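You operate a simulated robot arm through the tools that you are given. There is no shell and no other tool.

Carry out the task below with a simulated two-armed robot. There is one attempt and no reset: what you move stays moved.

TASK
Top the bath up to the mark and warm it to 40 C.
Fine: shut the fill tap before you switch on; wait for Warm.

It is judged by the outcome, as a careful person would: the job done as asked, and still so three seconds after it is handed in. It fails if anything else is knocked over, pushed out of place, dropped, spilled or broken.

THE ROBOT
Two 7-joint arms with fingered hands on one trunk that stands fixed in place. Base frame: the origin is at the foot of the trunk, x ahead of it, y to its left, z up; the work surface is at about z = 800. Units: mm, rad, N and s.
The left shoulder is at [200, 135, 995], the right one opposite. Each reaches about 885 mm from its shoulder. Payload 4 kg a hand.
The TCP of each hand is the grasp point between the finger pads, 25 mm short of the fingertips. In the tool frame z runs along the fingers and y along their closing line. The gripper opens to 88 mm; its body begins 29 mm behind the TCP. The gripper is a hand of 4 fingers: y runs from the thumb to the fingers, the wrist lies at [-13, -106, -174] in the tool frame, and closing takes about 1.5 s.
Orientation is that of the tool frame in the base frame, as a unit quaternion [w, x, y, z]. With the fingers straight down and the wrist toward the robot, the tool's x, y and z point along [0, 1, 0], [1, 0, 0] and [0, 0, -1] of the base frame.

THE INTERFACE
- The arms move only by the tool play_rows. It takes "left_commands", "right_commands" or both (then of equal length, played together; a hand with none holds still); each is a list of rows, each a list of 6 numbers: the shift along the tool's x, y, z in mm, then the turn, a rotation vector about the tool's x, y, z in rad. In form: [[dx, dy, dz, rx, ry, rz], ...]. A call has 1 to 20 rows; each row is the pose to reach, as a shift and turn from the pose commanded when the call began, along the tool's axes at that moment. "left_grip" and "right_grip" are, for a hand that has rows, the opening in per cent of the stroke, from 0 (shut) to 100 (fully open), set as the call begins (left out, the last holds). Each row takes 0.2 s and may step no farther than 50 mm and 0.15 rad from the row before; otherwise, or with a gripper value out of range, the whole call is refused. Where a pose cannot be reached the arm comes as near as it can. A force on the tool above 40 N (or 10 N above the force at the start of the call, whichever is more), or a blocked arm, ends the call early, and 0.2 s more pass. The fingers move at their own pace (about 153 mm/s each) and stop on an object; they squeeze with about 22 N. The grip force told is the motor's: it shows also when the fingers shut on nothing. Time passes only in rows, and 0.2 s behind the last, so rows that repeat a pose let the fingers close. It gives the time, the measured TCP pose, the force on the tool (base axes), the opening and the grip force at its end, in the units of the frame above (readings bear some noise), with the torque about the TCP (base axes, N m) and any sound that the robot's microphone picked up, and new pictures: "pictures" is both (left out), scene, wrist or none (wrist: the cameras of the hands that moved).
- Cameras (640 x 400 px; columns grow to the right, rows downward): "scene" is now at [142.1, -17.6, 1603.4]; the picture's right is [-0.22, -0.97, 0.00], its down [-0.65, 0.15, -0.74] and it looks along [0.72, -0.17, -0.67] (base axes); focal length 251 px, centre (320, 200). "left" rides on the left gripper at [-64, -83, -98] in its tool frame; the picture's right is [-0.62, -0.37, 0.69], its down [0.71, -0.63, 0.30] and it looks along [0.32, 0.68, 0.65] (tool axes); focal length 265 px, centre (320, 200). "right" rides on the right gripper at [64, -83, -98] in its tool frame; the picture's right is [-0.62, 0.37, -0.69], its down [-0.71, -0.63, 0.30] and it looks along [-0.32, 0.68, 0.65] (tool axes); focal length 265 px, centre (320, 200). There is no depth. A picture from a camera that has moved, and an enlarged one, comes with that camera's place and axes in the base frame and with its lens.
- raise_lower(by): slides the trunk up (or, below 0, down) by that many mm; the arms and the scene camera ride with it, the base frame stays. It gives what a move gives, with no picture.
- set_fingers(index, middle, ring, thumb_bend, thumb_turn, hand): sets how far each is bent, from 0 (flat) to 1 (curled in); at 0.3 the hand is open as for a grip, at 0.7 the pads meet at the TCP. One left out holds its place. A second passes; each finger stops where it meets its share of the squeeze, and holds until it gets a number again. A gripper value or a shape takes the hand back. It gives what a move gives, with no picture; readings hold the bend of each and the force on the fingers (four entries, about 0 where the hand has none), thumb and palm. thumb_turn goes from beside the hand (0) to across from the fingers (1), as for a grip.
- hand_shape(shape, hand): the hand has 4 fingers and takes this shape, open, in about a second: jaw (thumb against the fingers, like two jaws); tri (thumb and two fingers); tip (a fingertip pinch); poke (one finger out to press); point (the index stretched); flat (the hand flat); cup (the hand cupped); fist (a fist). The gripper value then closes the fingers along that shape, each until it touches; the sizes above hold for jaw. It gives what a move gives, with no picture.
- turn_head(pan, tilt): turns the head with the scene camera to pan (to the left, within 1.693 rad either way) and tilt (down, from -0.506 to 1.204), counted from straight ahead of the robot. It gives what a move gives, and a new picture of the scene camera.
- zoom(camera, box): a new picture of the part [left, top, right, bottom] of that camera's present view, enlarged. No time passes.
- finish_job(): hands the job in; it is judged then, once.

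Nothing tells you positions but the pictures and the camera data. Unless the task says otherwise, let go and move clear before handing in.

The tools are called after "Emit:" by a JSON object that holds its "fn" and its "kwargs". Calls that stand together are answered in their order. play_rows: Moves the arms, as the interface text tells. Its arguments: {"type":"object","properties":{"left_commands":{"type":"array","items":{"type":"array","items":{"type":"number"}}},"left_grip":{"type":"number"},"right_commands":{"type":"array","items":{"type":"array","items":{"type":"number"}}},"right_grip":{"type":"number"},"pictures":{"type":"string","enum":["both","scene","wrist","none"]}},"required":[]} The other tools are called the same way: raise_lower (by) moves the trunk up or down; hand_shape (shape, hand) gives the hand a shape; set_fingers (index, middle, ring, thumb_bend, thumb_turn, hand) moves the fingers one by one; turn_head (pan, tilt) turns the head that bears the scene camera; zoom (camera, box) takes an enlarged picture of a part of a camera's view; finish_job () hands the job in.

At the start:

```text
t: 0.0
left_ee_pos: [605.5, 78.2, 1337.6]
left_tool_rot: [0.0, 0.707, 0.707, 0.0]
left_contact_force: [0.0, 0.0, 0.7]
left_torque: [-0.02, 0.01, -0.04]
left_gripper_width: 87.4
left_grasp_force: 0.1
left_shape: jaw
left_bend: [0.3, 0.3, 0.3, 0.3, 0.98]
left_finger forces: [0.0, 0.1, 0.1, 0.0, 0.1, 0.0]
right_ee_pos: [496.2, -369.6, 1409.1]
right_tool_rot: [0.0, 0.707, 0.707, 0.0]
right_contact_force: [0.4, -0.1, -0.4]
right_torque: [0.0, 0.03, -0.01]
right_gripper_width: 87.4
right_grasp_force: 0.0
right_shape: jaw
right_bend: [0.3, 0.3, 0.3, 0.3, 0.98]
right_finger forces: [0.1, 0.0, 0.1, 0.1, 0.0, 0.0]
trunk travel left (down, up): [-600.0, 170.0]
head pan, tilt (commanded): [-0.227, 0.733]
```

scene: 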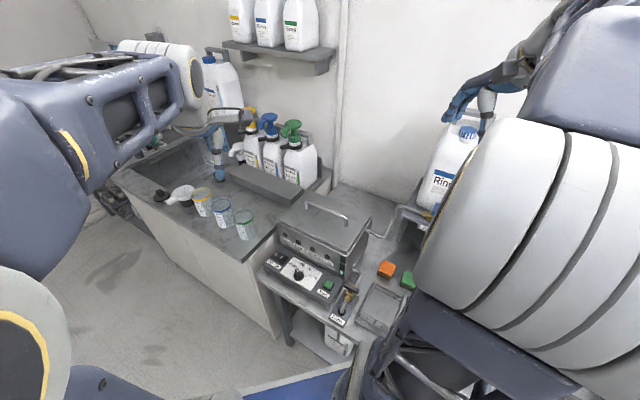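
right: 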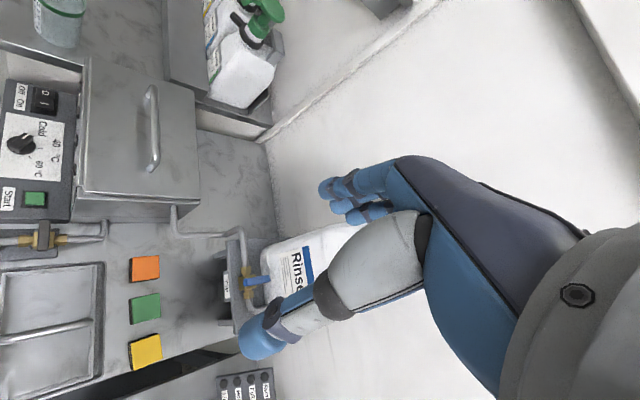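
left: 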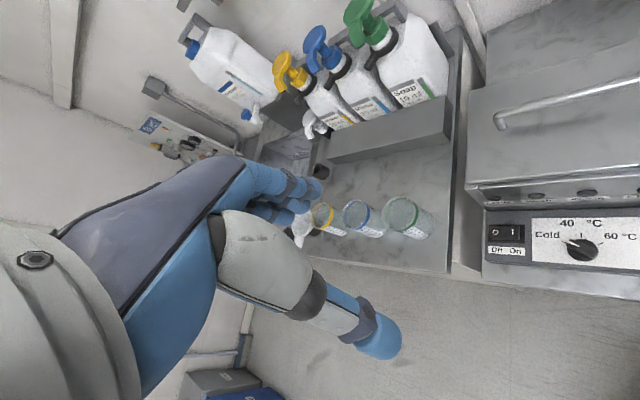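

I see a bench with a lidded bath and a control panel with an Off/On switch, a Cold/40/60 °C dial and a Start button. Pipes with taps run nearby. I'll zoom in to read labels before moving anything.

Emit:
{"fn": "zoom", "kwargs": {"camera": "scene", "box": [240, 180, 440, 360]}}

Emit:
{"fn": "zoom", "kwargs": {"camera": "right", "box": [0, 50, 200, 300]}}

Emit:
{"fn": "zoom", "kwargs": {"camera": "right", "box": [180, 200, 360, 400]}}

Emit:
{"fn": "zoom", "kwargs": {"camera": "left", "box": [440, 0, 640, 300]}}

Emit:
{"fn": "zoom", "kwargs": {"camera": "left", "box": [120, 60, 280, 180]}}

```text
2.22 times, centred on (340, 270) of scene
camera zoom: at [142.1, -17.6, 1603.4], right [-0.22, -0.97, 0.0], down [-0.65, 0.15, -0.74], along [0.72, -0.17, -0.67], focal length 557 px, centre (276, 44)
```

zoom: 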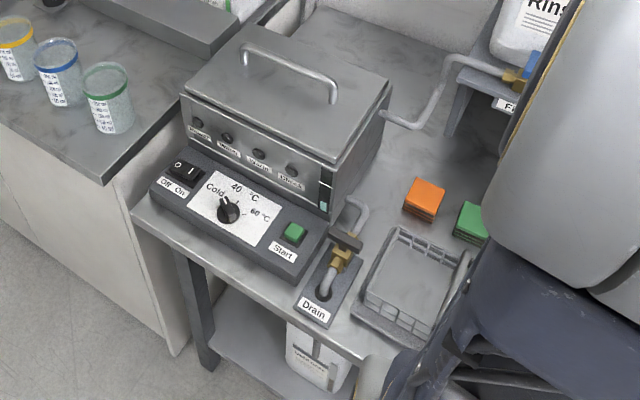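

```text
1.60 times, centred on (100, 175) of right
camera zoom: at [414.8, -304.4, 1507.2], right [0.37, -0.62, 0.69], down [-0.63, -0.71, -0.3], along [0.68, -0.32, -0.65], focal length 425 px, centre (672, 240)
```

zoom: 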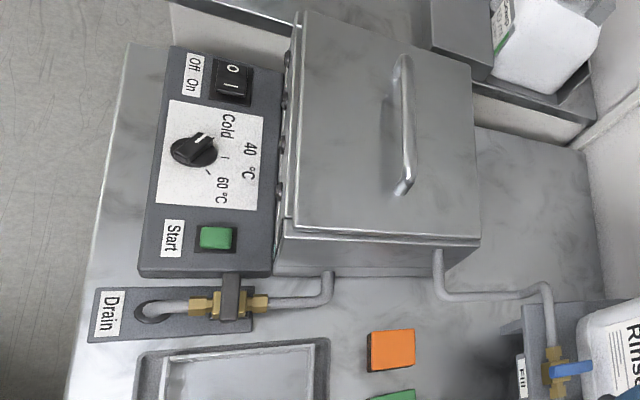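

```text
2.00 times, centred on (270, 300) of right
camera zoom: at [414.8, -304.4, 1507.2], right [0.37, -0.62, 0.69], down [-0.63, -0.71, -0.3], along [0.68, -0.32, -0.65], focal length 531 px, centre (420, 0)
```

zoom: 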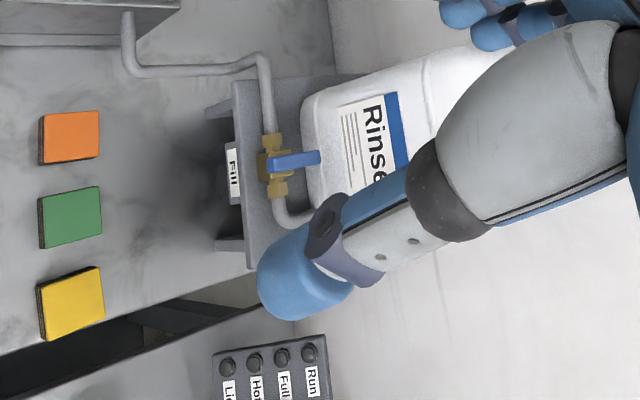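

```text
1.33 times, centred on (540, 150) of left
camera zoom: at [522.1, 14.1, 1436.2], right [-0.37, -0.62, -0.69], down [-0.63, 0.71, -0.3], along [0.68, 0.32, -0.65], focal length 354 px, centre (27, 267)
```

zoom: 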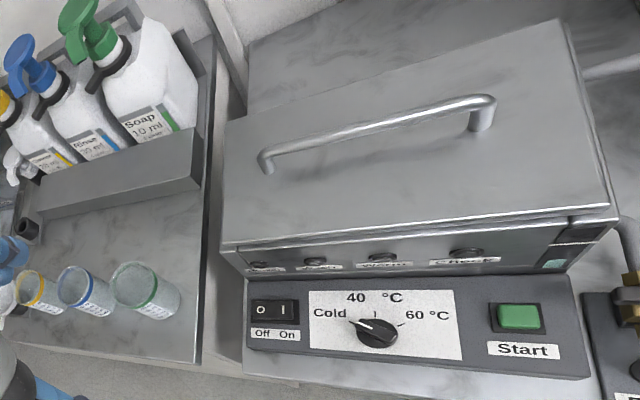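

```text
3.33 times, centred on (200, 120) of left
camera zoom: at [522.1, 14.1, 1436.2], right [-0.37, -0.62, -0.69], down [-0.63, 0.71, -0.3], along [0.68, 0.32, -0.65], focal length 885 px, centre (720, 467)
```

zoom: 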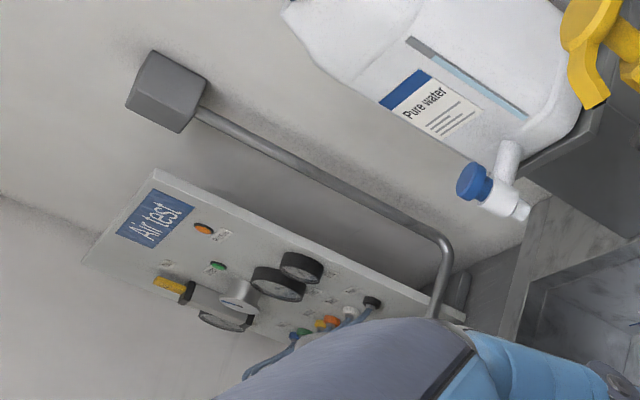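

The dial triangulates to about (607, -55, 839). The Drain tap stands right of the panel, and the Fill tap sits at the right-rear by the Rinse container. I'll move the head for a better look, then shift the right arm out of the way.

Emit:
{"fn": "turn_head", "kwargs": {"pan": -0.35, "tilt": 0.85}}

Emit:
{"fn": "zoom", "kwargs": {"camera": "left", "box": [460, 150, 640, 270]}}

```text
t: 0.7
left_ee_pos: [605.2, 78.5, 1336.4]
left_tool_rot: [0.0, 0.707, 0.707, 0.0]
left_contact_force: [1.2, 0.0, 0.3]
left_torque: [-0.03, 0.0, -0.03]
left_gripper_width: 87.6
left_grasp_force: 0.0
left_shape: jaw
left_bend: [0.3, 0.3, 0.3, 0.3, 0.98]
left_finger forces: [0.0, 0.0, 0.1, 0.0, 0.0, 0.0]
right_ee_pos: [496.0, -369.5, 1410.3]
right_tool_rot: [0.0, 0.707, 0.707, 0.0]
right_contact_force: [-0.2, 0.0, 0.2]
right_torque: [0.0, -0.03, 0.02]
right_gripper_width: 87.7
right_grasp_force: 0.0
right_shape: jaw
right_bend: [0.3, 0.3, 0.3, 0.3, 0.98]
right_finger forces: [0.0, 0.1, 0.1, 0.1, 0.0, 0.0]
trunk travel left (down, up): [-600.0, 170.0]
head pan, tilt (commanded): [-0.351, 0.85]
camera scene: at [134.1, -25.7, 1593.9], right [-0.34, -0.94, 0.0], down [-0.71, 0.26, -0.66], along [0.62, -0.23, -0.75], focal length 251 px, centre (320, 200)
```

scene: 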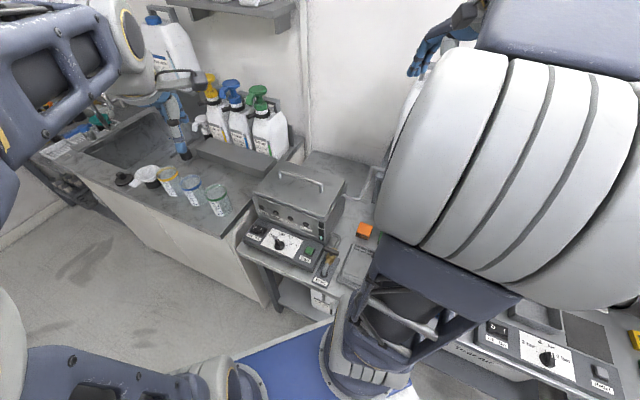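

```text
3.33 times, centred on (550, 210) of left
camera zoom: at [522.1, 14.1, 1436.1], right [-0.37, -0.62, -0.69], down [-0.63, 0.71, -0.3], along [0.68, 0.32, -0.65], focal length 885 px, centre (-447, 167)
```

zoom: 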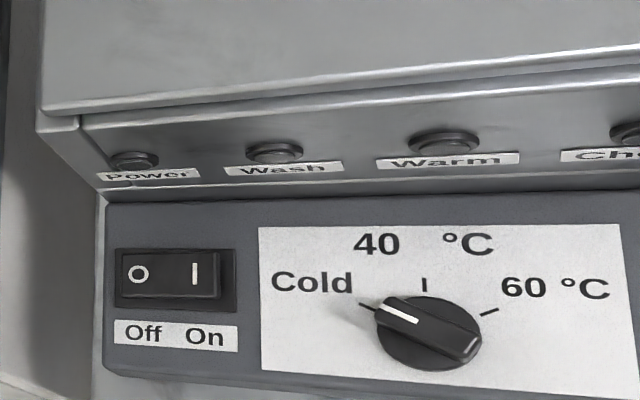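

The right arm blocks much of the view. Next I'll zoom on the gauge and drain, and look at what's under the right arm.

Emit:
{"fn": "zoom", "kwargs": {"camera": "scene", "box": [235, 205, 395, 305]}}

Emit:
{"fn": "zoom", "kwargs": {"camera": "scene", "box": [280, 215, 360, 265]}}

Emit:
{"fn": "zoom", "kwargs": {"camera": "scene", "box": [440, 280, 640, 400]}}

Emit:
{"fn": "zoom", "kwargs": {"camera": "right", "box": [200, 200, 300, 280]}}

Emit:
{"fn": "zoom", "kwargs": {"camera": "right", "box": [0, 190, 120, 270]}}

```text
4.00 times, centred on (315, 255) of scene
camera zoom: at [134.1, -25.7, 1593.9], right [-0.34, -0.94, 0.0], down [-0.71, 0.26, -0.66], along [0.62, -0.23, -0.75], focal length 1003 px, centre (340, -20)
```

zoom: 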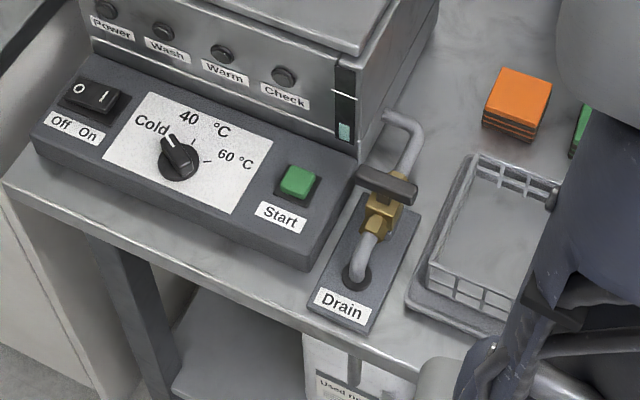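

```text
8.00 times, centred on (320, 240) of scene
camera zoom: at [134.1, -25.7, 1593.9], right [-0.34, -0.94, 0.0], down [-0.71, 0.26, -0.66], along [0.62, -0.23, -0.75], focal length 2006 px, centre (320, -120)
```

zoom: 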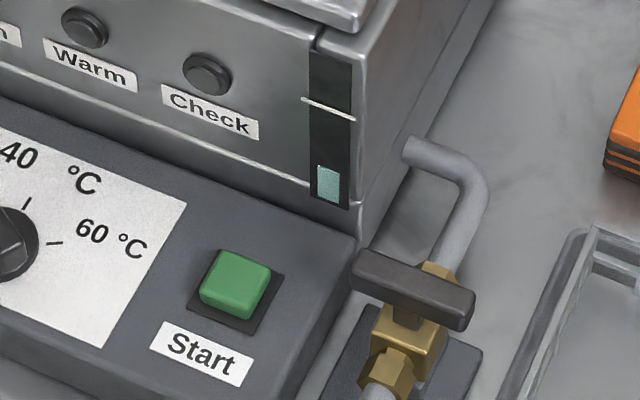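

```text
3.20 times, centred on (540, 340) of scene
camera zoom: at [134.1, -25.7, 1593.9], right [-0.34, -0.94, 0.0], down [-0.71, 0.26, -0.66], along [0.62, -0.23, -0.75], focal length 802 px, centre (-384, -248)
```

zoom: 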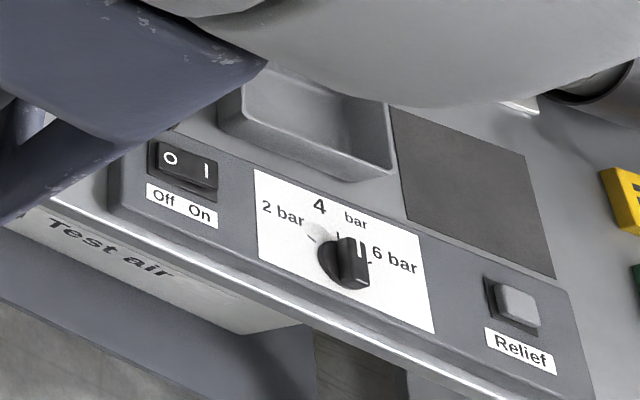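

```text
5.00 times, centred on (250, 240) of right
camera zoom: at [414.8, -304.4, 1507.2], right [0.37, -0.62, 0.69], down [-0.63, -0.71, -0.3], along [0.68, -0.33, -0.65], focal length 1327 px, centre (670, 0)
```

zoom: 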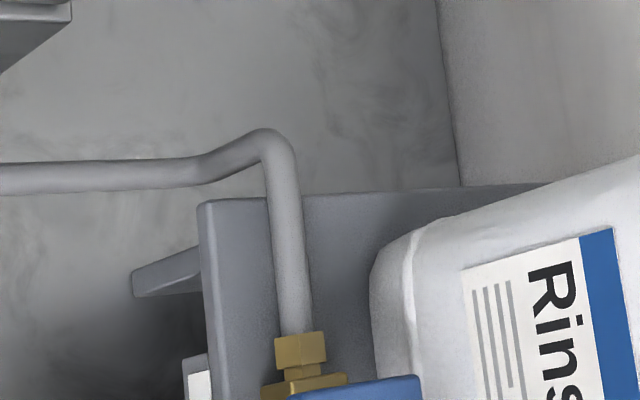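

```text
5.00 times, centred on (60, 230) of right
camera zoom: at [414.8, -304.4, 1507.2], right [0.37, -0.62, 0.69], down [-0.63, -0.71, -0.3], along [0.68, -0.33, -0.65], focal length 1327 px, centre (1620, 50)
```

zoom: 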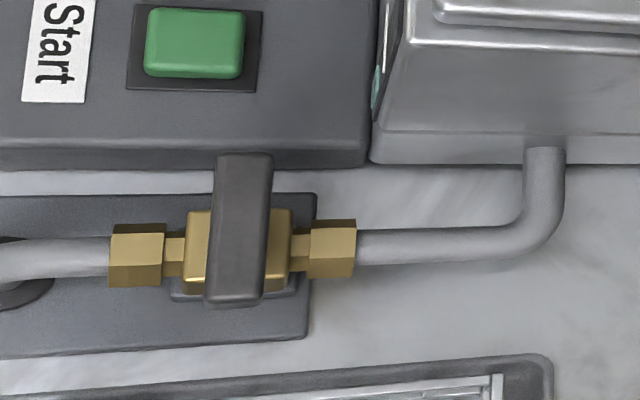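

The drain lever lies across its pipe, so it's shut, and the gauge is well below its white mark. I'll bring the right hand lower and slightly back in open air to clear the scene view and see the Fill tap from a second viewpoint.

Emit:
{"fn": "play_rows", "kwargs": {"right_commands": [[0, -20, 40, 0, 0, 0], [0, -40, 80, 0, 0, 0], [0, -60, 120, 0, 0, 0], [0, -60, 165, 0, 0, 0], [0, -60, 210, 0, 0, 0], [0, -60, 250, 0, 0, 0]], "pictures": "both"}}

```text
t: 2.1
left_ee_pos: [604.5, 78.1, 1337.9]
left_tool_rot: [0.0, 0.706, 0.708, 0.0]
left_contact_force: [-0.2, 0.4, 0.5]
left_torque: [-0.02, 0.01, -0.01]
left_gripper_width: 87.6
left_grasp_force: 0.0
left_shape: jaw
left_bend: [0.3, 0.3, 0.3, 0.3, 0.98]
left_finger forces: [0.1, 0.1, 0.1, 0.0, 0.0, 0.0]
right_ee_pos: [434.9, -370.4, 1159.1]
right_tool_rot: [0.001, 0.707, 0.707, -0.001]
right_contact_force: [-0.3, 0.5, 0.5]
right_torque: [0.01, -0.01, 0.0]
right_gripper_width: 87.7
right_grasp_force: 0.2
right_shape: jaw
right_bend: [0.3, 0.3, 0.3, 0.3, 0.98]
right_finger forces: [0.0, 0.1, 0.0, 0.1, 0.0, 0.1]
trunk travel left (down, up): [-600.0, 170.0]
head pan, tilt (commanded): [-0.351, 0.85]
camera scene: at [133.7, -25.6, 1594.0], right [-0.34, -0.94, 0.0], down [-0.71, 0.26, -0.66], along [0.62, -0.23, -0.75], focal length 251 px, centre (320, 200)
camera right: at [352.3, -306.1, 1258.2], right [0.37, -0.62, 0.69], down [-0.63, -0.71, -0.3], along [0.68, -0.33, -0.65], focal length 265 px, centre (320, 200)
```

scene: 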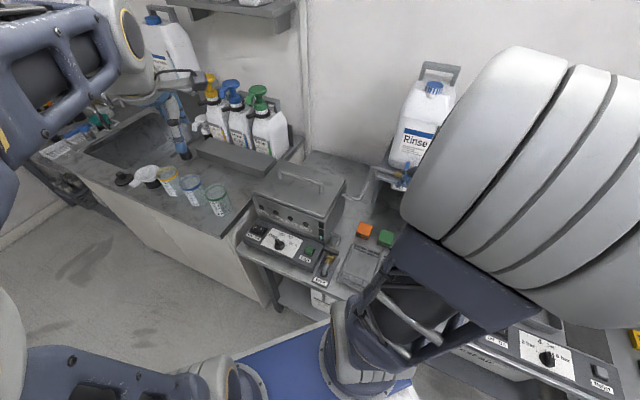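
right: 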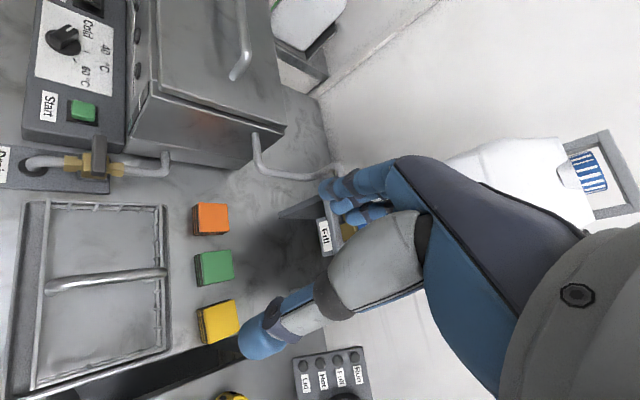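

Emit:
{"fn": "zoom", "kwargs": {"camera": "scene", "box": [340, 130, 440, 230]}}

Emit:
{"fn": "zoom", "kwargs": {"camera": "right", "box": [240, 120, 400, 270]}}

```text
4.00 times, centred on (390, 180) of scene
camera zoom: at [133.7, -25.6, 1594.0], right [-0.34, -0.94, 0.0], down [-0.71, 0.26, -0.66], along [0.62, -0.23, -0.75], focal length 1003 px, centre (40, 280)
```

zoom: 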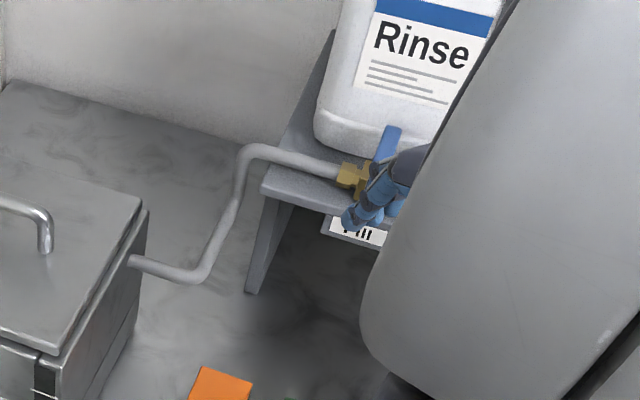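

```text
2.67 times, centred on (320, 195) of right
camera zoom: at [352.3, -306.1, 1258.2], right [0.37, -0.62, 0.69], down [-0.63, -0.71, -0.3], along [0.68, -0.33, -0.65], focal length 708 px, centre (320, 213)
```

zoom: 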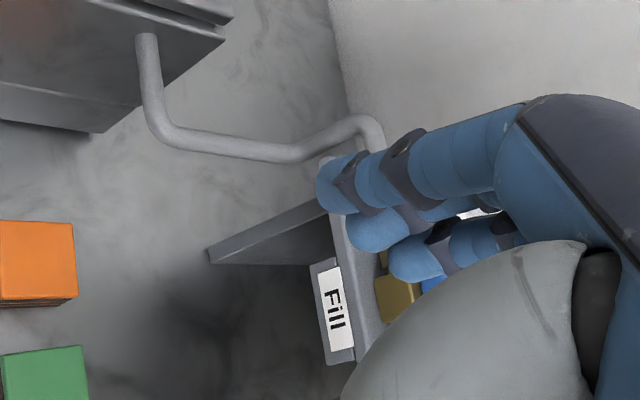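

The Fill tap is at about (613, -496, 1024) on a wall shelf, with a blue lever, but my fingers hide it. I'll lift the right hand up and to the right so its camera sees the tap clearly from above.

Emit:
{"fn": "play_rows", "kwargs": {"right_commands": [[-20, 0, -40, 0, 0, 0], [-45, 10, -80, 0, 0, 0], [-75, 20, -120, 0, 0, 0], [-105, 40, -150, 0, 0, 0], [-130, 60, -171, 0, 0, 0]], "pictures": "both"}}

```text
refused: row 3 steps farther than a row can; nothing moved
```

Emit:
{"fn": "play_rows", "kwargs": {"right_commands": [[-20, 0, -35, 0, 0, 0], [-40, 10, -70, 0, 0, 0], [-65, 20, -105, 0, 0, 0], [-90, 35, -135, 0, 0, 0], [-115, 50, -160, 0, 0, 0], [-130, 60, -171, 0, 0, 0]], "pictures": "both"}}

```text
t: 3.5
left_ee_pos: [605.5, 78.3, 1337.5]
left_tool_rot: [0.0, 0.707, 0.708, 0.0]
left_contact_force: [-0.5, -0.4, 0.4]
left_torque: [0.0, 0.0, -0.01]
left_gripper_width: 87.7
left_grasp_force: 0.0
left_shape: jaw
left_bend: [0.3, 0.3, 0.3, 0.3, 0.98]
left_finger forces: [0.1, 0.1, 0.0, 0.0, 0.0, 0.1]
right_ee_pos: [494.1, -500.7, 1329.9]
right_tool_rot: [0.001, 0.708, 0.707, 0.0]
right_contact_force: [-0.4, -0.5, 0.4]
right_torque: [0.01, -0.02, -0.01]
right_gripper_width: 87.7
right_grasp_force: 0.1
right_shape: jaw
right_bend: [0.3, 0.3, 0.3, 0.3, 0.98]
right_finger forces: [0.0, 0.0, 0.1, 0.1, 0.1, 0.0]
trunk travel left (down, up): [-600.0, 170.0]
head pan, tilt (commanded): [-0.351, 0.85]
camera scene: at [133.9, -25.5, 1593.9], right [-0.34, -0.94, 0.0], down [-0.71, 0.26, -0.66], along [0.62, -0.23, -0.75], focal length 251 px, centre (320, 200)
camera right: at [412.8, -435.8, 1428.2], right [0.37, -0.62, 0.69], down [-0.63, -0.71, -0.3], along [0.68, -0.32, -0.65], focal length 265 px, centre (320, 200)
```

scene: 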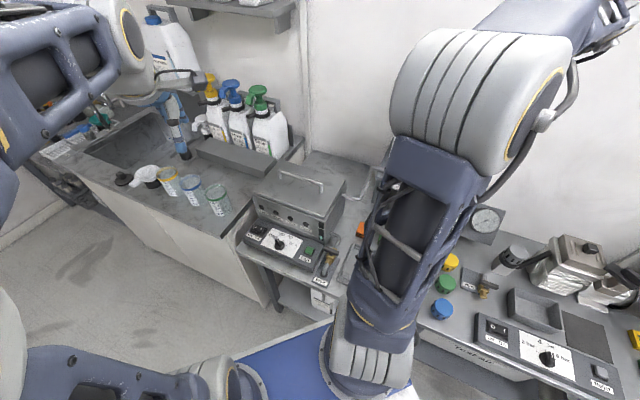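
right: 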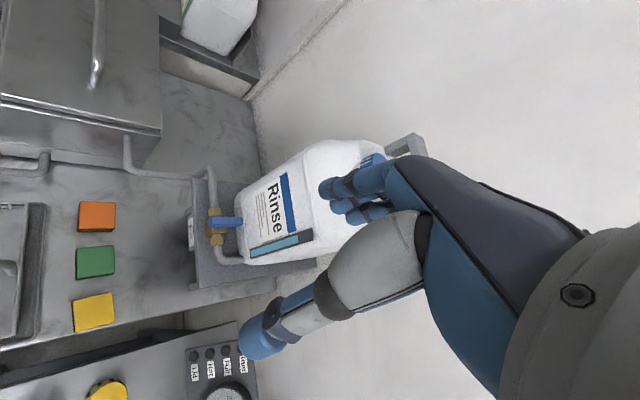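

Emit:
{"fn": "zoom", "kwargs": {"camera": "right", "box": [170, 160, 290, 280]}}

Emit:
{"fn": "zoom", "kwargs": {"camera": "right", "box": [60, 120, 340, 300]}}

```text
3.33 times, centred on (230, 220) of right
camera zoom: at [412.8, -435.8, 1428.2], right [0.37, -0.62, 0.69], down [-0.63, -0.71, -0.3], along [0.68, -0.32, -0.65], focal length 885 px, centre (620, 133)
```

zoom: 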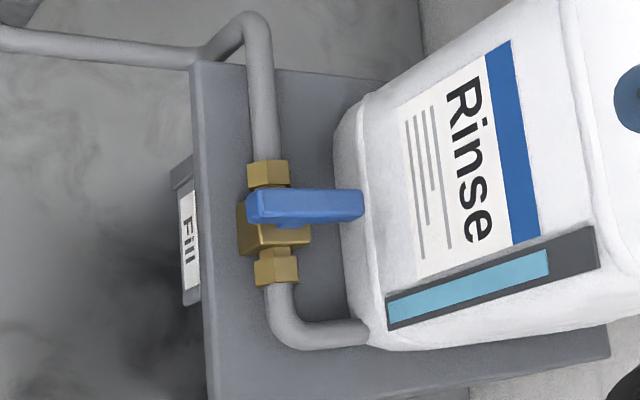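

```text
2.22 times, centred on (200, 210) of right
camera zoom: at [412.8, -435.8, 1428.2], right [0.37, -0.62, 0.69], down [-0.63, -0.71, -0.3], along [0.68, -0.32, -0.65], focal length 590 px, centre (587, 178)
```

zoom: 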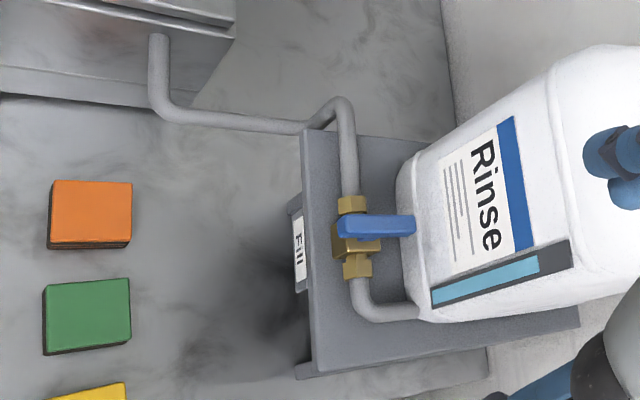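

The bench runs at 45° to my axes, and the fill pipe lies along it. The blue Fill lever is a horizontal bar about 52 mm long, centred near (613, -499, 1056) and lying across the pipe, so it's shut. I'll try a fingertip pinch shape on the right hand and look at it.

Emit:
{"fn": "hand_shape", "kwargs": {"hand": "right", "shape": "tip"}}

Emit:
{"fn": "zoom", "kwargs": {"camera": "right", "box": [220, 120, 520, 380]}}

```text
t: 4.4
left_ee_pos: [606.5, 79.2, 1337.3]
left_tool_rot: [0.0, 0.707, 0.707, 0.0]
left_contact_force: [0.2, -0.2, 0.0]
left_torque: [0.0, -0.01, -0.02]
left_gripper_width: 87.7
left_grasp_force: 0.1
left_shape: jaw
left_bend: [0.3, 0.3, 0.3, 0.3, 0.98]
left_finger forces: [0.0, 0.0, 0.0, 0.0, 0.0, 0.0]
right_ee_pos: [494.7, -501.8, 1329.3]
right_tool_rot: [-0.001, 0.706, 0.708, 0.0]
right_contact_force: [0.7, 0.5, 0.4]
right_torque: [-0.02, 0.04, 0.02]
right_gripper_width: 87.5
right_grasp_force: 0.1
right_shape: tip
right_bend: [0.3, 0.98, 0.99, 0.3, 0.98]
right_finger forces: [0.1, 0.0, 0.0, 0.1, 0.1, 0.0]
trunk travel left (down, up): [-600.0, 170.0]
head pan, tilt (commanded): [-0.351, 0.85]
```

```text
1.54 times, centred on (370, 250) of right
camera zoom: at [412.7, -435.5, 1428.0], right [0.37, -0.62, 0.69], down [-0.63, -0.71, -0.3], along [0.68, -0.32, -0.65], focal length 408 px, centre (243, 123)
```

zoom: 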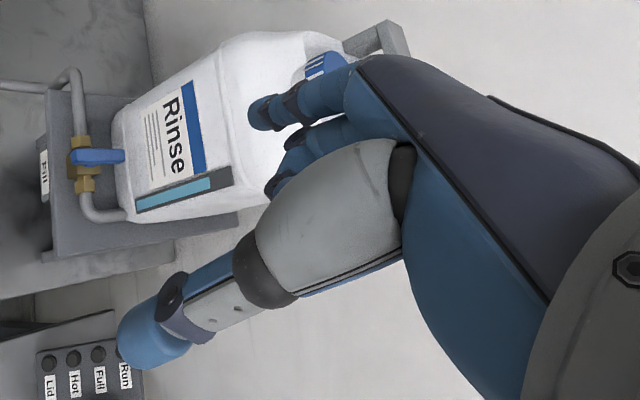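

In the tip shape, the index and thumb stay out while the other fingers curl away. Now I'll check the lever's height from the scene camera.

Emit:
{"fn": "zoom", "kwargs": {"camera": "scene", "box": [350, 140, 430, 220]}}

Emit:
{"fn": "zoom", "kwargs": {"camera": "right", "box": [190, 180, 270, 260]}}

```text
5.00 times, centred on (390, 180) of scene
camera zoom: at [134.0, -25.7, 1593.9], right [-0.34, -0.94, 0.0], down [-0.71, 0.26, -0.66], along [0.62, -0.23, -0.75], focal length 1253 px, centre (-30, 300)
```

zoom: 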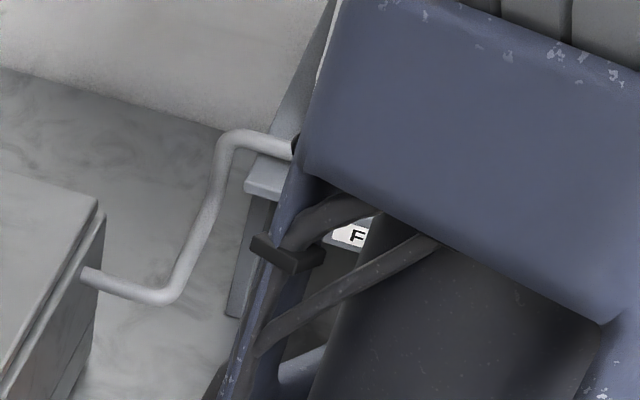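

```text
5.00 times, centred on (230, 220) of right
camera zoom: at [412.7, -435.5, 1428.0], right [0.37, -0.62, 0.69], down [-0.63, -0.71, -0.3], along [0.68, -0.32, -0.65], focal length 1327 px, centre (770, 100)
```

zoom: 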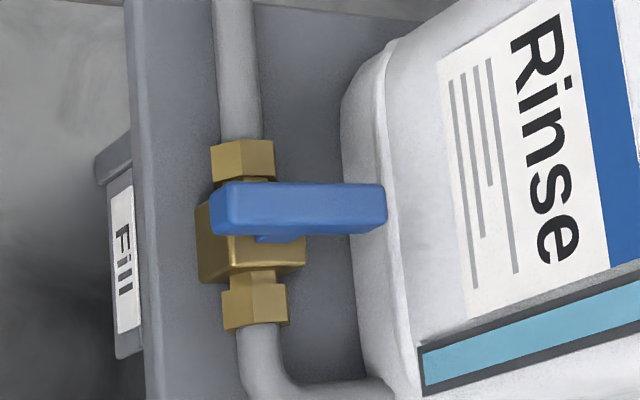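

I'll turn the right hand so the fingers point down and toward the tap (bench-aligned), staying well clear, to get a close view from a different angle.

Emit:
{"fn": "play_rows", "kwargs": {"right_commands": [[0, 0, 0, 0, 0, -0.13], [0, 0, 0, 0, 0, -0.26], [0, 0, 0, 0, 0, -0.39], [0, 0, 0, 0, 0, -0.52], [0, 0, 0, 0, 0, -0.65], [0, 0, 0, 0, 0, -0.785]], "pictures": "none"}}

Emit:
{"fn": "play_rows", "kwargs": {"right_commands": [[0, 0, 0, 0, -0.13, 0], [0, 0, 0, 0, -0.26, 0], [0, 0, 0, 0, -0.39, 0], [0, 0, 0, 0, -0.52, 0], [0, 0, 0, 0, -0.65, 0], [0, 0, 0, 0, -0.785, 0]], "pictures": "both"}}

```text
t: 5.8
left_ee_pos: [604.8, 77.8, 1337.1]
left_tool_rot: [0.0, 0.707, 0.707, 0.001]
left_contact_force: [0.4, 1.2, 0.2]
left_torque: [-0.02, 0.02, -0.01]
left_gripper_width: 87.4
left_grasp_force: 0.0
left_shape: jaw
left_bend: [0.3, 0.3, 0.3, 0.3, 0.98]
left_finger forces: [0.1, 0.0, 0.1, 0.0, 0.0, 0.0]
right_ee_pos: [494.6, -499.5, 1330.2]
right_tool_rot: [-0.001, 0.382, 0.924, 0.001]
right_contact_force: [0.3, -0.6, -1.0]
right_torque: [-0.02, 0.01, -0.02]
right_gripper_width: 87.7
right_grasp_force: 0.1
right_shape: tip
right_bend: [0.3, 0.98, 0.99, 0.3, 0.98]
right_finger forces: [0.1, 0.0, 0.0, 0.1, 0.0, 0.0]
trunk travel left (down, up): [-600.0, 170.0]
head pan, tilt (commanded): [-0.351, 0.85]
```

```text
t: 7.2
left_ee_pos: [605.4, 77.9, 1337.7]
left_tool_rot: [0.0, 0.707, 0.708, 0.0]
left_contact_force: [-0.6, -0.4, -0.1]
left_torque: [-0.01, 0.02, -0.02]
left_gripper_width: 87.7
left_grasp_force: 0.0
left_shape: jaw
left_bend: [0.3, 0.3, 0.3, 0.3, 0.98]
left_finger forces: [0.0, 0.1, 0.0, 0.0, 0.1, 0.1]
right_ee_pos: [495.8, -499.2, 1330.0]
right_tool_rot: [0.354, 0.352, 0.854, -0.148]
right_contact_force: [1.5, -0.6, -0.9]
right_torque: [0.01, 0.02, 0.0]
right_gripper_width: 87.7
right_grasp_force: 0.1
right_shape: tip
right_bend: [0.3, 0.98, 0.99, 0.3, 0.98]
right_finger forces: [0.0, 0.1, 0.0, 0.0, 0.1, 0.1]
trunk travel left (down, up): [-600.0, 170.0]
head pan, tilt (commanded): [-0.351, 0.85]
camera scene: at [134.1, -25.8, 1593.9], right [-0.34, -0.94, 0.0], down [-0.71, 0.26, -0.66], along [0.62, -0.23, -0.75], focal length 251 px, centre (320, 200)
camera right: at [356.9, -476.6, 1354.4], right [0.22, 0.3, 0.93], down [0.06, -0.95, 0.29], along [0.97, -0.01, -0.23], focal length 265 px, centre (320, 200)
```

scene: 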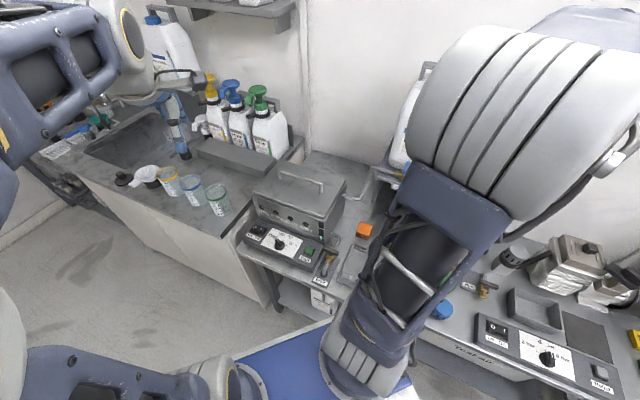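
right: 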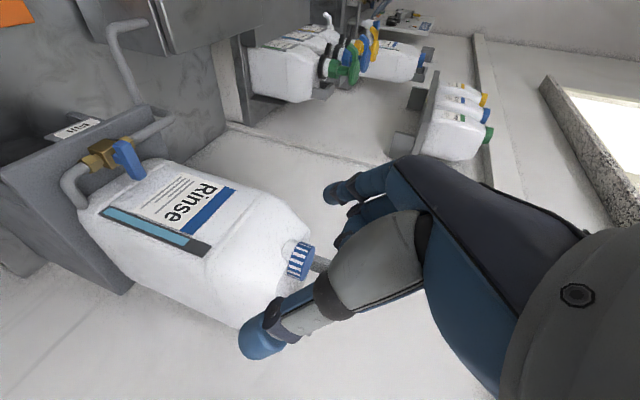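

Emit:
{"fn": "zoom", "kwargs": {"camera": "right", "box": [60, 100, 180, 220]}}

Emit:
{"fn": "zoom", "kwargs": {"camera": "right", "box": [0, 60, 340, 340]}}

```text
3.33 times, centred on (120, 160) of right
camera zoom: at [356.9, -476.6, 1354.4], right [0.22, 0.3, 0.93], down [0.06, -0.95, 0.29], along [0.97, -0.01, -0.23], focal length 885 px, centre (987, 333)
```

zoom: 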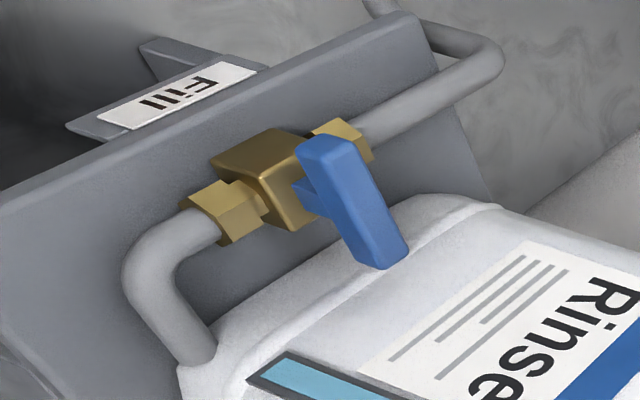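

```text
1.43 times, centred on (170, 200) of right
camera zoom: at [356.9, -476.6, 1354.4], right [0.22, 0.3, 0.93], down [0.06, -0.95, 0.29], along [0.97, -0.01, -0.23], focal length 379 px, centre (534, 200)
```

zoom: 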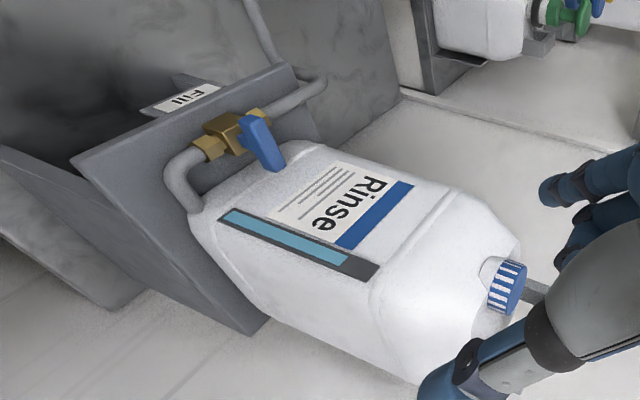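

The lever is a T-bar on a short stem above the valve body, roughly centred at (616, -501, 1050). I'll open the hand to the jaw shape and move to a standoff just above and in front of it, with less tilt.

Emit:
{"fn": "hand_shape", "kwargs": {"hand": "right", "shape": "jaw"}}

Emit:
{"fn": "play_rows", "kwargs": {"right_commands": [[18.5, 13.9, 28.5, 0, 0.058, 0], [37, 27.8, 57, 0, 0.117, 0], [55.4, 41.7, 85.4, 0, 0.175, 0], [73.8, 55.6, 113.8, 0, 0.233, 0], [92.2, 69.5, 142.2, 0, 0.292, 0], [110.7, 83.4, 170.7, 0, 0.35, 0]], "pictures": "both"}}

```text
t: 8.1
left_ee_pos: [603.9, 79.2, 1337.4]
left_tool_rot: [0.0, 0.707, 0.707, 0.0]
left_contact_force: [-0.5, 0.0, 0.4]
left_torque: [0.0, -0.03, -0.01]
left_gripper_width: 87.5
left_grasp_force: 0.0
left_shape: jaw
left_bend: [0.3, 0.3, 0.3, 0.3, 0.98]
left_finger forces: [0.0, 0.0, 0.0, 0.1, 0.0, 0.0]
right_ee_pos: [494.8, -498.3, 1331.0]
right_tool_rot: [0.353, 0.355, 0.853, -0.146]
right_contact_force: [-0.9, -0.2, 0.7]
right_torque: [0.0, 0.0, -0.02]
right_gripper_width: 87.8
right_grasp_force: 0.0
right_shape: jaw
right_bend: [0.3, 0.3, 0.3, 0.3, 0.98]
right_finger forces: [0.1, 0.0, 0.0, 0.1, 0.1, 0.1]
trunk travel left (down, up): [-600.0, 170.0]
head pan, tilt (commanded): [-0.351, 0.85]
```

```text
t: 9.5
left_ee_pos: [603.9, 78.0, 1336.8]
left_tool_rot: [0.0, 0.708, 0.706, 0.0]
left_contact_force: [-0.5, -0.3, 0.4]
left_torque: [-0.03, -0.01, -0.01]
left_gripper_width: 87.3
left_grasp_force: 0.2
left_shape: jaw
left_bend: [0.3, 0.3, 0.3, 0.3, 0.98]
left_finger forces: [0.1, 0.0, 0.1, 0.0, 0.0, 0.1]
right_ee_pos: [584.2, -469.8, 1130.7]
right_tool_rot: [0.199, 0.375, 0.902, -0.082]
right_contact_force: [0.3, 1.0, -0.8]
right_torque: [0.0, 0.0, -0.01]
right_gripper_width: 87.9
right_grasp_force: 0.0
right_shape: jaw
right_bend: [0.3, 0.3, 0.3, 0.3, 0.98]
right_finger forces: [0.1, 0.1, 0.0, 0.0, 0.0, 0.0]
trunk travel left (down, up): [-600.0, 170.0]
head pan, tilt (commanded): [-0.351, 0.85]
camera scene: at [133.8, -25.6, 1594.0], right [-0.34, -0.94, 0.0], down [-0.71, 0.26, -0.66], along [0.62, -0.23, -0.75], focal length 251 px, centre (320, 200)
camera right: at [456.4, -458.0, 1194.0], right [0.45, 0.07, 0.89], down [0.1, -0.99, 0.02], along [0.89, 0.08, -0.46], focal length 265 px, centre (320, 200)
```

scene: 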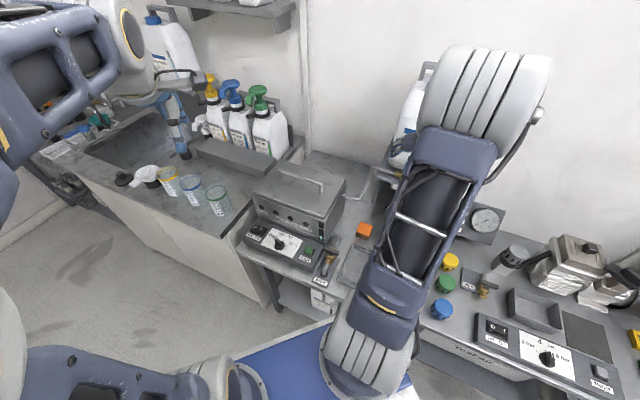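
right: 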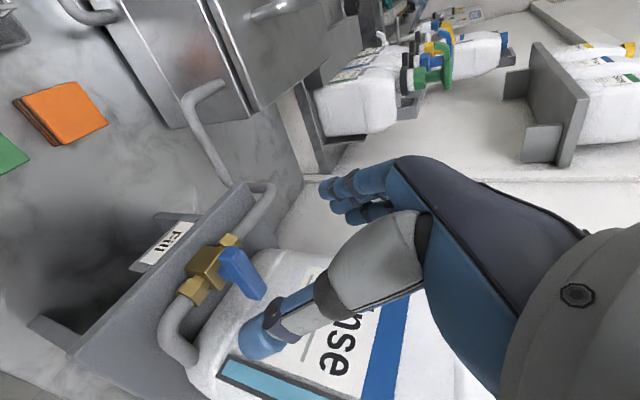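

Emit:
{"fn": "zoom", "kwargs": {"camera": "right", "box": [140, 200, 340, 340]}}

Emit:
{"fn": "zoom", "kwargs": {"camera": "scene", "box": [340, 120, 460, 220]}}

```text
2.86 times, centred on (240, 270) of right
camera zoom: at [456.4, -458.0, 1194.0], right [0.45, 0.07, 0.89], down [0.1, -0.99, 0.02], along [0.89, 0.08, -0.46], focal length 758 px, centre (549, 0)
```

zoom: 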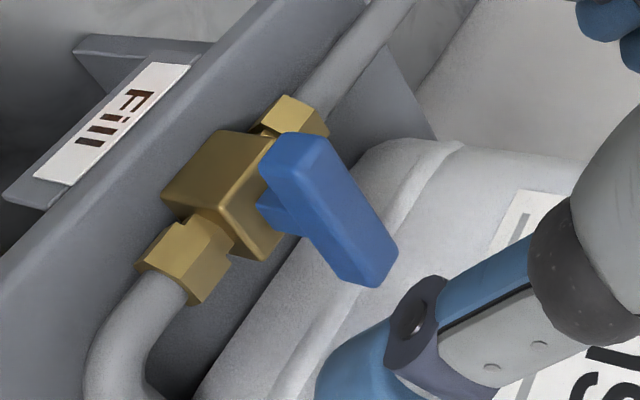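

```text
4.00 times, centred on (400, 170) of scene
camera zoom: at [133.8, -25.6, 1594.0], right [-0.34, -0.94, 0.0], down [-0.71, 0.26, -0.66], along [0.62, -0.23, -0.75], focal length 1003 px, centre (0, 320)
```

zoom: 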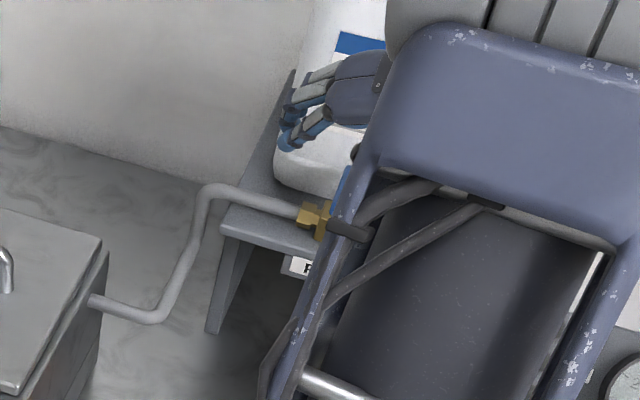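

Combining the views, the lever centre is about (628, -504, 1038), its top about 1045, and the container face is about 13 mm behind its tip. I'll descend part way with the open jaws straddling the lever and check alignment.

Emit:
{"fn": "play_rows", "kwargs": {"right_commands": [[-2, 1.5, 18, 0, 0.04, 0], [-4, 3, 36, 0, 0.08, 0], [-5.6, 4.1, 54, 0, 0.12, 0], [-6, 4.5, 58, 0, 0.175, 0]], "pictures": "both"}}

Emit:
{"fn": "zoom", "kwargs": {"camera": "right", "box": [160, 170, 400, 340]}}

```text
t: 10.5
left_ee_pos: [605.3, 78.5, 1336.9]
left_tool_rot: [0.0, 0.706, 0.708, 0.0]
left_contact_force: [-0.3, 0.7, -0.5]
left_torque: [0.01, 0.01, 0.0]
left_gripper_width: 87.7
left_grasp_force: 0.0
left_shape: jaw
left_bend: [0.3, 0.3, 0.3, 0.3, 0.98]
left_finger forces: [0.0, 0.0, 0.1, 0.0, 0.0, 0.0]
right_ee_pos: [609.1, -487.7, 1080.5]
right_tool_rot: [0.119, 0.38, 0.916, -0.05]
right_contact_force: [-0.2, 0.2, 0.3]
right_torque: [0.0, 0.01, 0.01]
right_gripper_width: 87.7
right_grasp_force: 0.1
right_shape: jaw
right_bend: [0.3, 0.3, 0.3, 0.3, 0.98]
right_finger forces: [0.0, 0.0, 0.1, 0.0, 0.0, 0.0]
trunk travel left (down, up): [-600.0, 170.0]
head pan, tilt (commanded): [-0.351, 0.85]
camera scene: at [133.9, -25.6, 1593.9], right [-0.34, -0.94, 0.0], down [-0.71, 0.26, -0.66], along [0.62, -0.23, -0.75], focal length 251 px, centre (320, 200)
camera right: at [489.9, -484.6, 1159.7], right [0.56, -0.04, 0.83], down [0.1, -0.99, -0.11], along [0.82, 0.14, -0.55], focal length 265 px, centre (320, 200)
```

scene: 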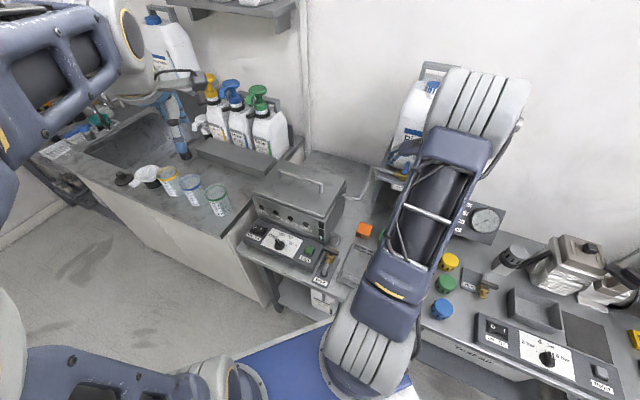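
right: 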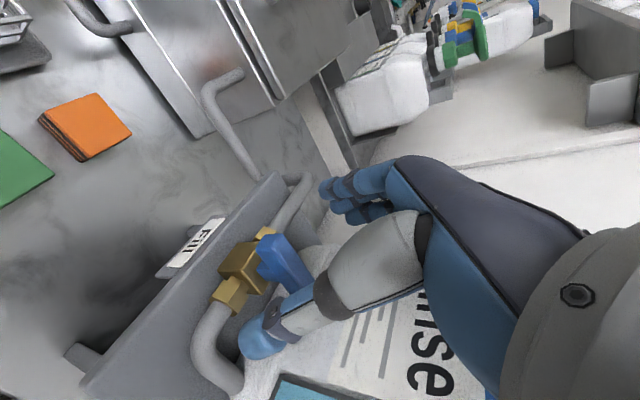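

```text
2.35 times, centred on (280, 255) of right
camera zoom: at [489.9, -484.6, 1159.7], right [0.56, -0.04, 0.83], down [0.1, -0.99, -0.11], along [0.82, 0.14, -0.55], focal length 624 px, centre (414, 71)
```

zoom: 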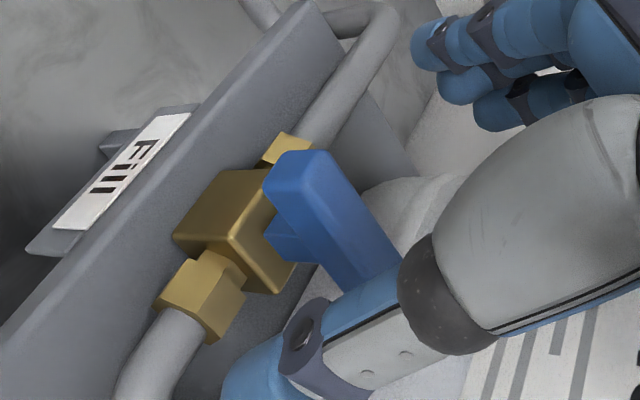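

Alignment matches the prediction, so I'll finish the descent and close gently on the lever.

Emit:
{"fn": "play_rows", "kwargs": {"right_commands": [[-3, 0.6, 11, 0, 0, 0], [-6, 1.2, 22, 0, 0, 0], [-8.8, 1.8, 31.9, 0, 0, 0]], "pictures": "wrist"}}

Emit:
{"fn": "zoom", "kwargs": {"camera": "right", "box": [180, 150, 420, 340]}}

```text
t: 11.3
left_ee_pos: [606.2, 78.6, 1338.1]
left_tool_rot: [-0.001, 0.707, 0.707, 0.0]
left_contact_force: [0.7, -0.2, 0.1]
left_torque: [0.0, 0.0, -0.02]
left_gripper_width: 87.5
left_grasp_force: 0.2
left_shape: jaw
left_bend: [0.3, 0.3, 0.3, 0.3, 0.98]
left_finger forces: [0.0, 0.0, 0.0, 0.0, 0.0, 0.1]
right_ee_pos: [622.5, -499.1, 1051.6]
right_tool_rot: [0.12, 0.38, 0.916, -0.05]
right_contact_force: [-0.4, 0.4, -0.4]
right_torque: [-0.04, -0.01, 0.06]
right_gripper_width: 87.9
right_grasp_force: 0.1
right_shape: jaw
right_bend: [0.3, 0.3, 0.3, 0.3, 0.98]
right_finger forces: [0.0, 0.0, 0.0, 0.1, 0.0, 0.0]
trunk travel left (down, up): [-600.0, 170.0]
head pan, tilt (commanded): [-0.351, 0.85]
camera right: at [503.2, -496.1, 1130.2], right [0.56, -0.04, 0.83], down [0.1, -0.99, -0.11], along [0.82, 0.14, -0.55], focal length 265 px, centre (320, 200)
```

right: 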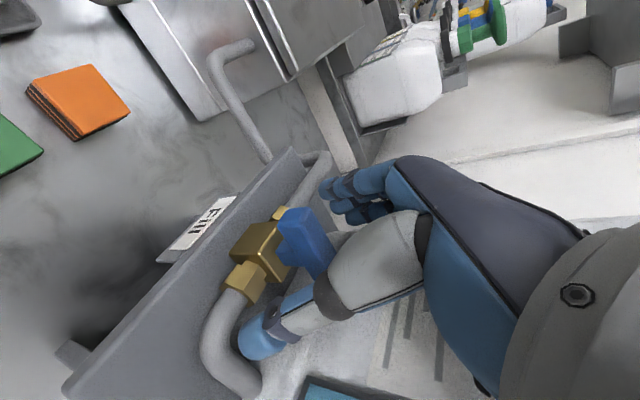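

```text
2.11 times, centred on (300, 245) of right
camera zoom: at [503.2, -496.1, 1130.2], right [0.56, -0.04, 0.83], down [0.1, -0.99, -0.11], along [0.82, 0.14, -0.55], focal length 559 px, centre (362, 105)
```

zoom: 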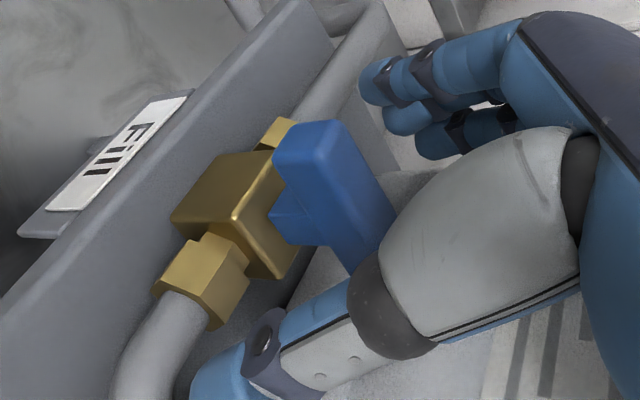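

Emit:
{"fn": "play_rows", "kwargs": {"right_commands": [[0, 0, 0, 0, 0, 0], [0, 0, 0, 0, 0, 0], [0, 0, 0, 0, 0, 0], [0, 0, 0, 0, 0, 0], [0, 0, 0, 0, 0, 0], [0, 0, 0, 0, 0, 0], [0, 0, 0, 0, 0, 0]], "right_grip": 0, "pictures": "both"}}

Emit:
{"fn": "zoom", "kwargs": {"camera": "right", "box": [180, 150, 420, 340]}}

Emit:
{"fn": "zoom", "kwargs": {"camera": "scene", "box": [280, 215, 360, 265]}}

```text
t: 12.9
left_ee_pos: [605.6, 78.7, 1337.8]
left_tool_rot: [-0.001, 0.707, 0.707, 0.001]
left_contact_force: [0.2, 0.4, 0.2]
left_torque: [0.03, -0.02, -0.02]
left_gripper_width: 87.5
left_grasp_force: 0.1
left_shape: jaw
left_bend: [0.3, 0.3, 0.3, 0.3, 0.98]
left_finger forces: [0.0, 0.0, 0.0, 0.0, 0.1, 0.0]
right_ee_pos: [623.3, -499.8, 1051.9]
right_tool_rot: [0.119, 0.381, 0.916, -0.049]
right_contact_force: [-0.2, -1.9, 2.4]
right_torque: [-0.02, 0.13, 0.0]
right_gripper_width: 6.6
right_grasp_force: 22.0
right_shape: jaw
right_bend: [0.7, 0.7, 0.7, 0.74, 1.0]
right_finger forces: [12.7, 5.6, 3.0, 0.0, 19.3, 0.0]
trunk travel left (down, up): [-600.0, 170.0]
head pan, tilt (commanded): [-0.351, 0.85]
camera scene: at [134.0, -25.8, 1593.9], right [-0.34, -0.94, 0.0], down [-0.71, 0.26, -0.66], along [0.62, -0.23, -0.75], focal length 251 px, centre (320, 200)
camera right: at [503.3, -496.0, 1130.4], right [0.56, -0.04, 0.83], down [0.1, -0.99, -0.11], along [0.82, 0.14, -0.55], focal length 265 px, centre (320, 200)
```

scene: 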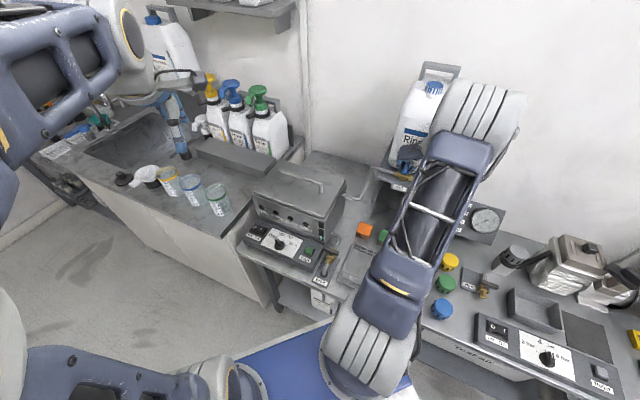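
right: 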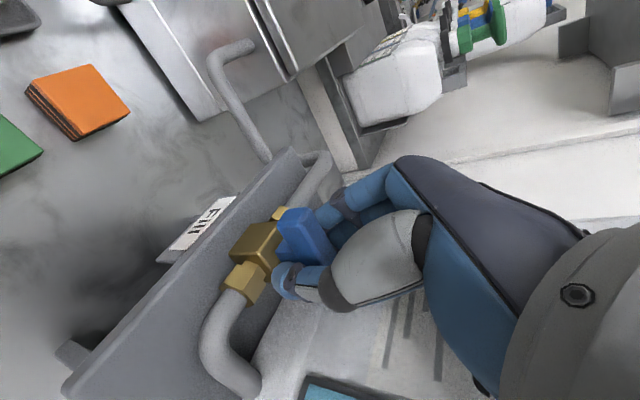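

```text
2.11 times, centred on (300, 245) of right
camera zoom: at [503.3, -496.0, 1130.4], right [0.56, -0.04, 0.83], down [0.1, -0.99, -0.11], along [0.82, 0.14, -0.55], focal length 559 px, centre (362, 105)
```

zoom: 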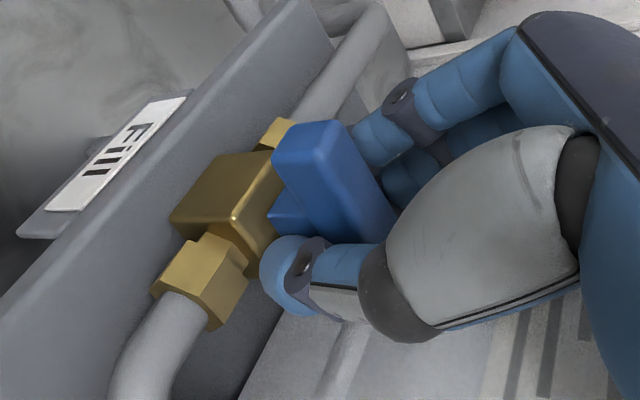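

```text
8.00 times, centred on (320, 240) of scene
camera zoom: at [134.0, -25.8, 1593.9], right [-0.34, -0.94, 0.0], down [-0.71, 0.26, -0.66], along [0.62, -0.23, -0.75], focal length 2006 px, centre (320, -120)
```

zoom: 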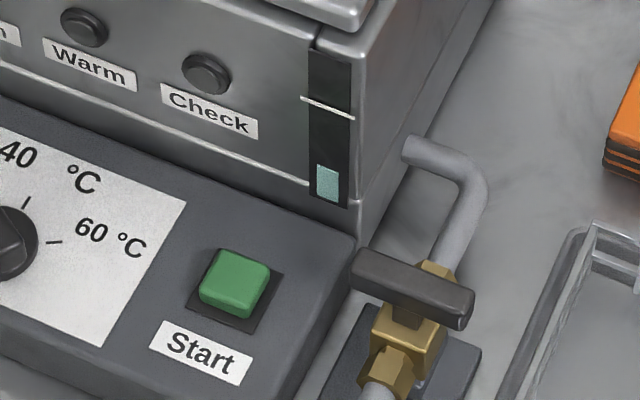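

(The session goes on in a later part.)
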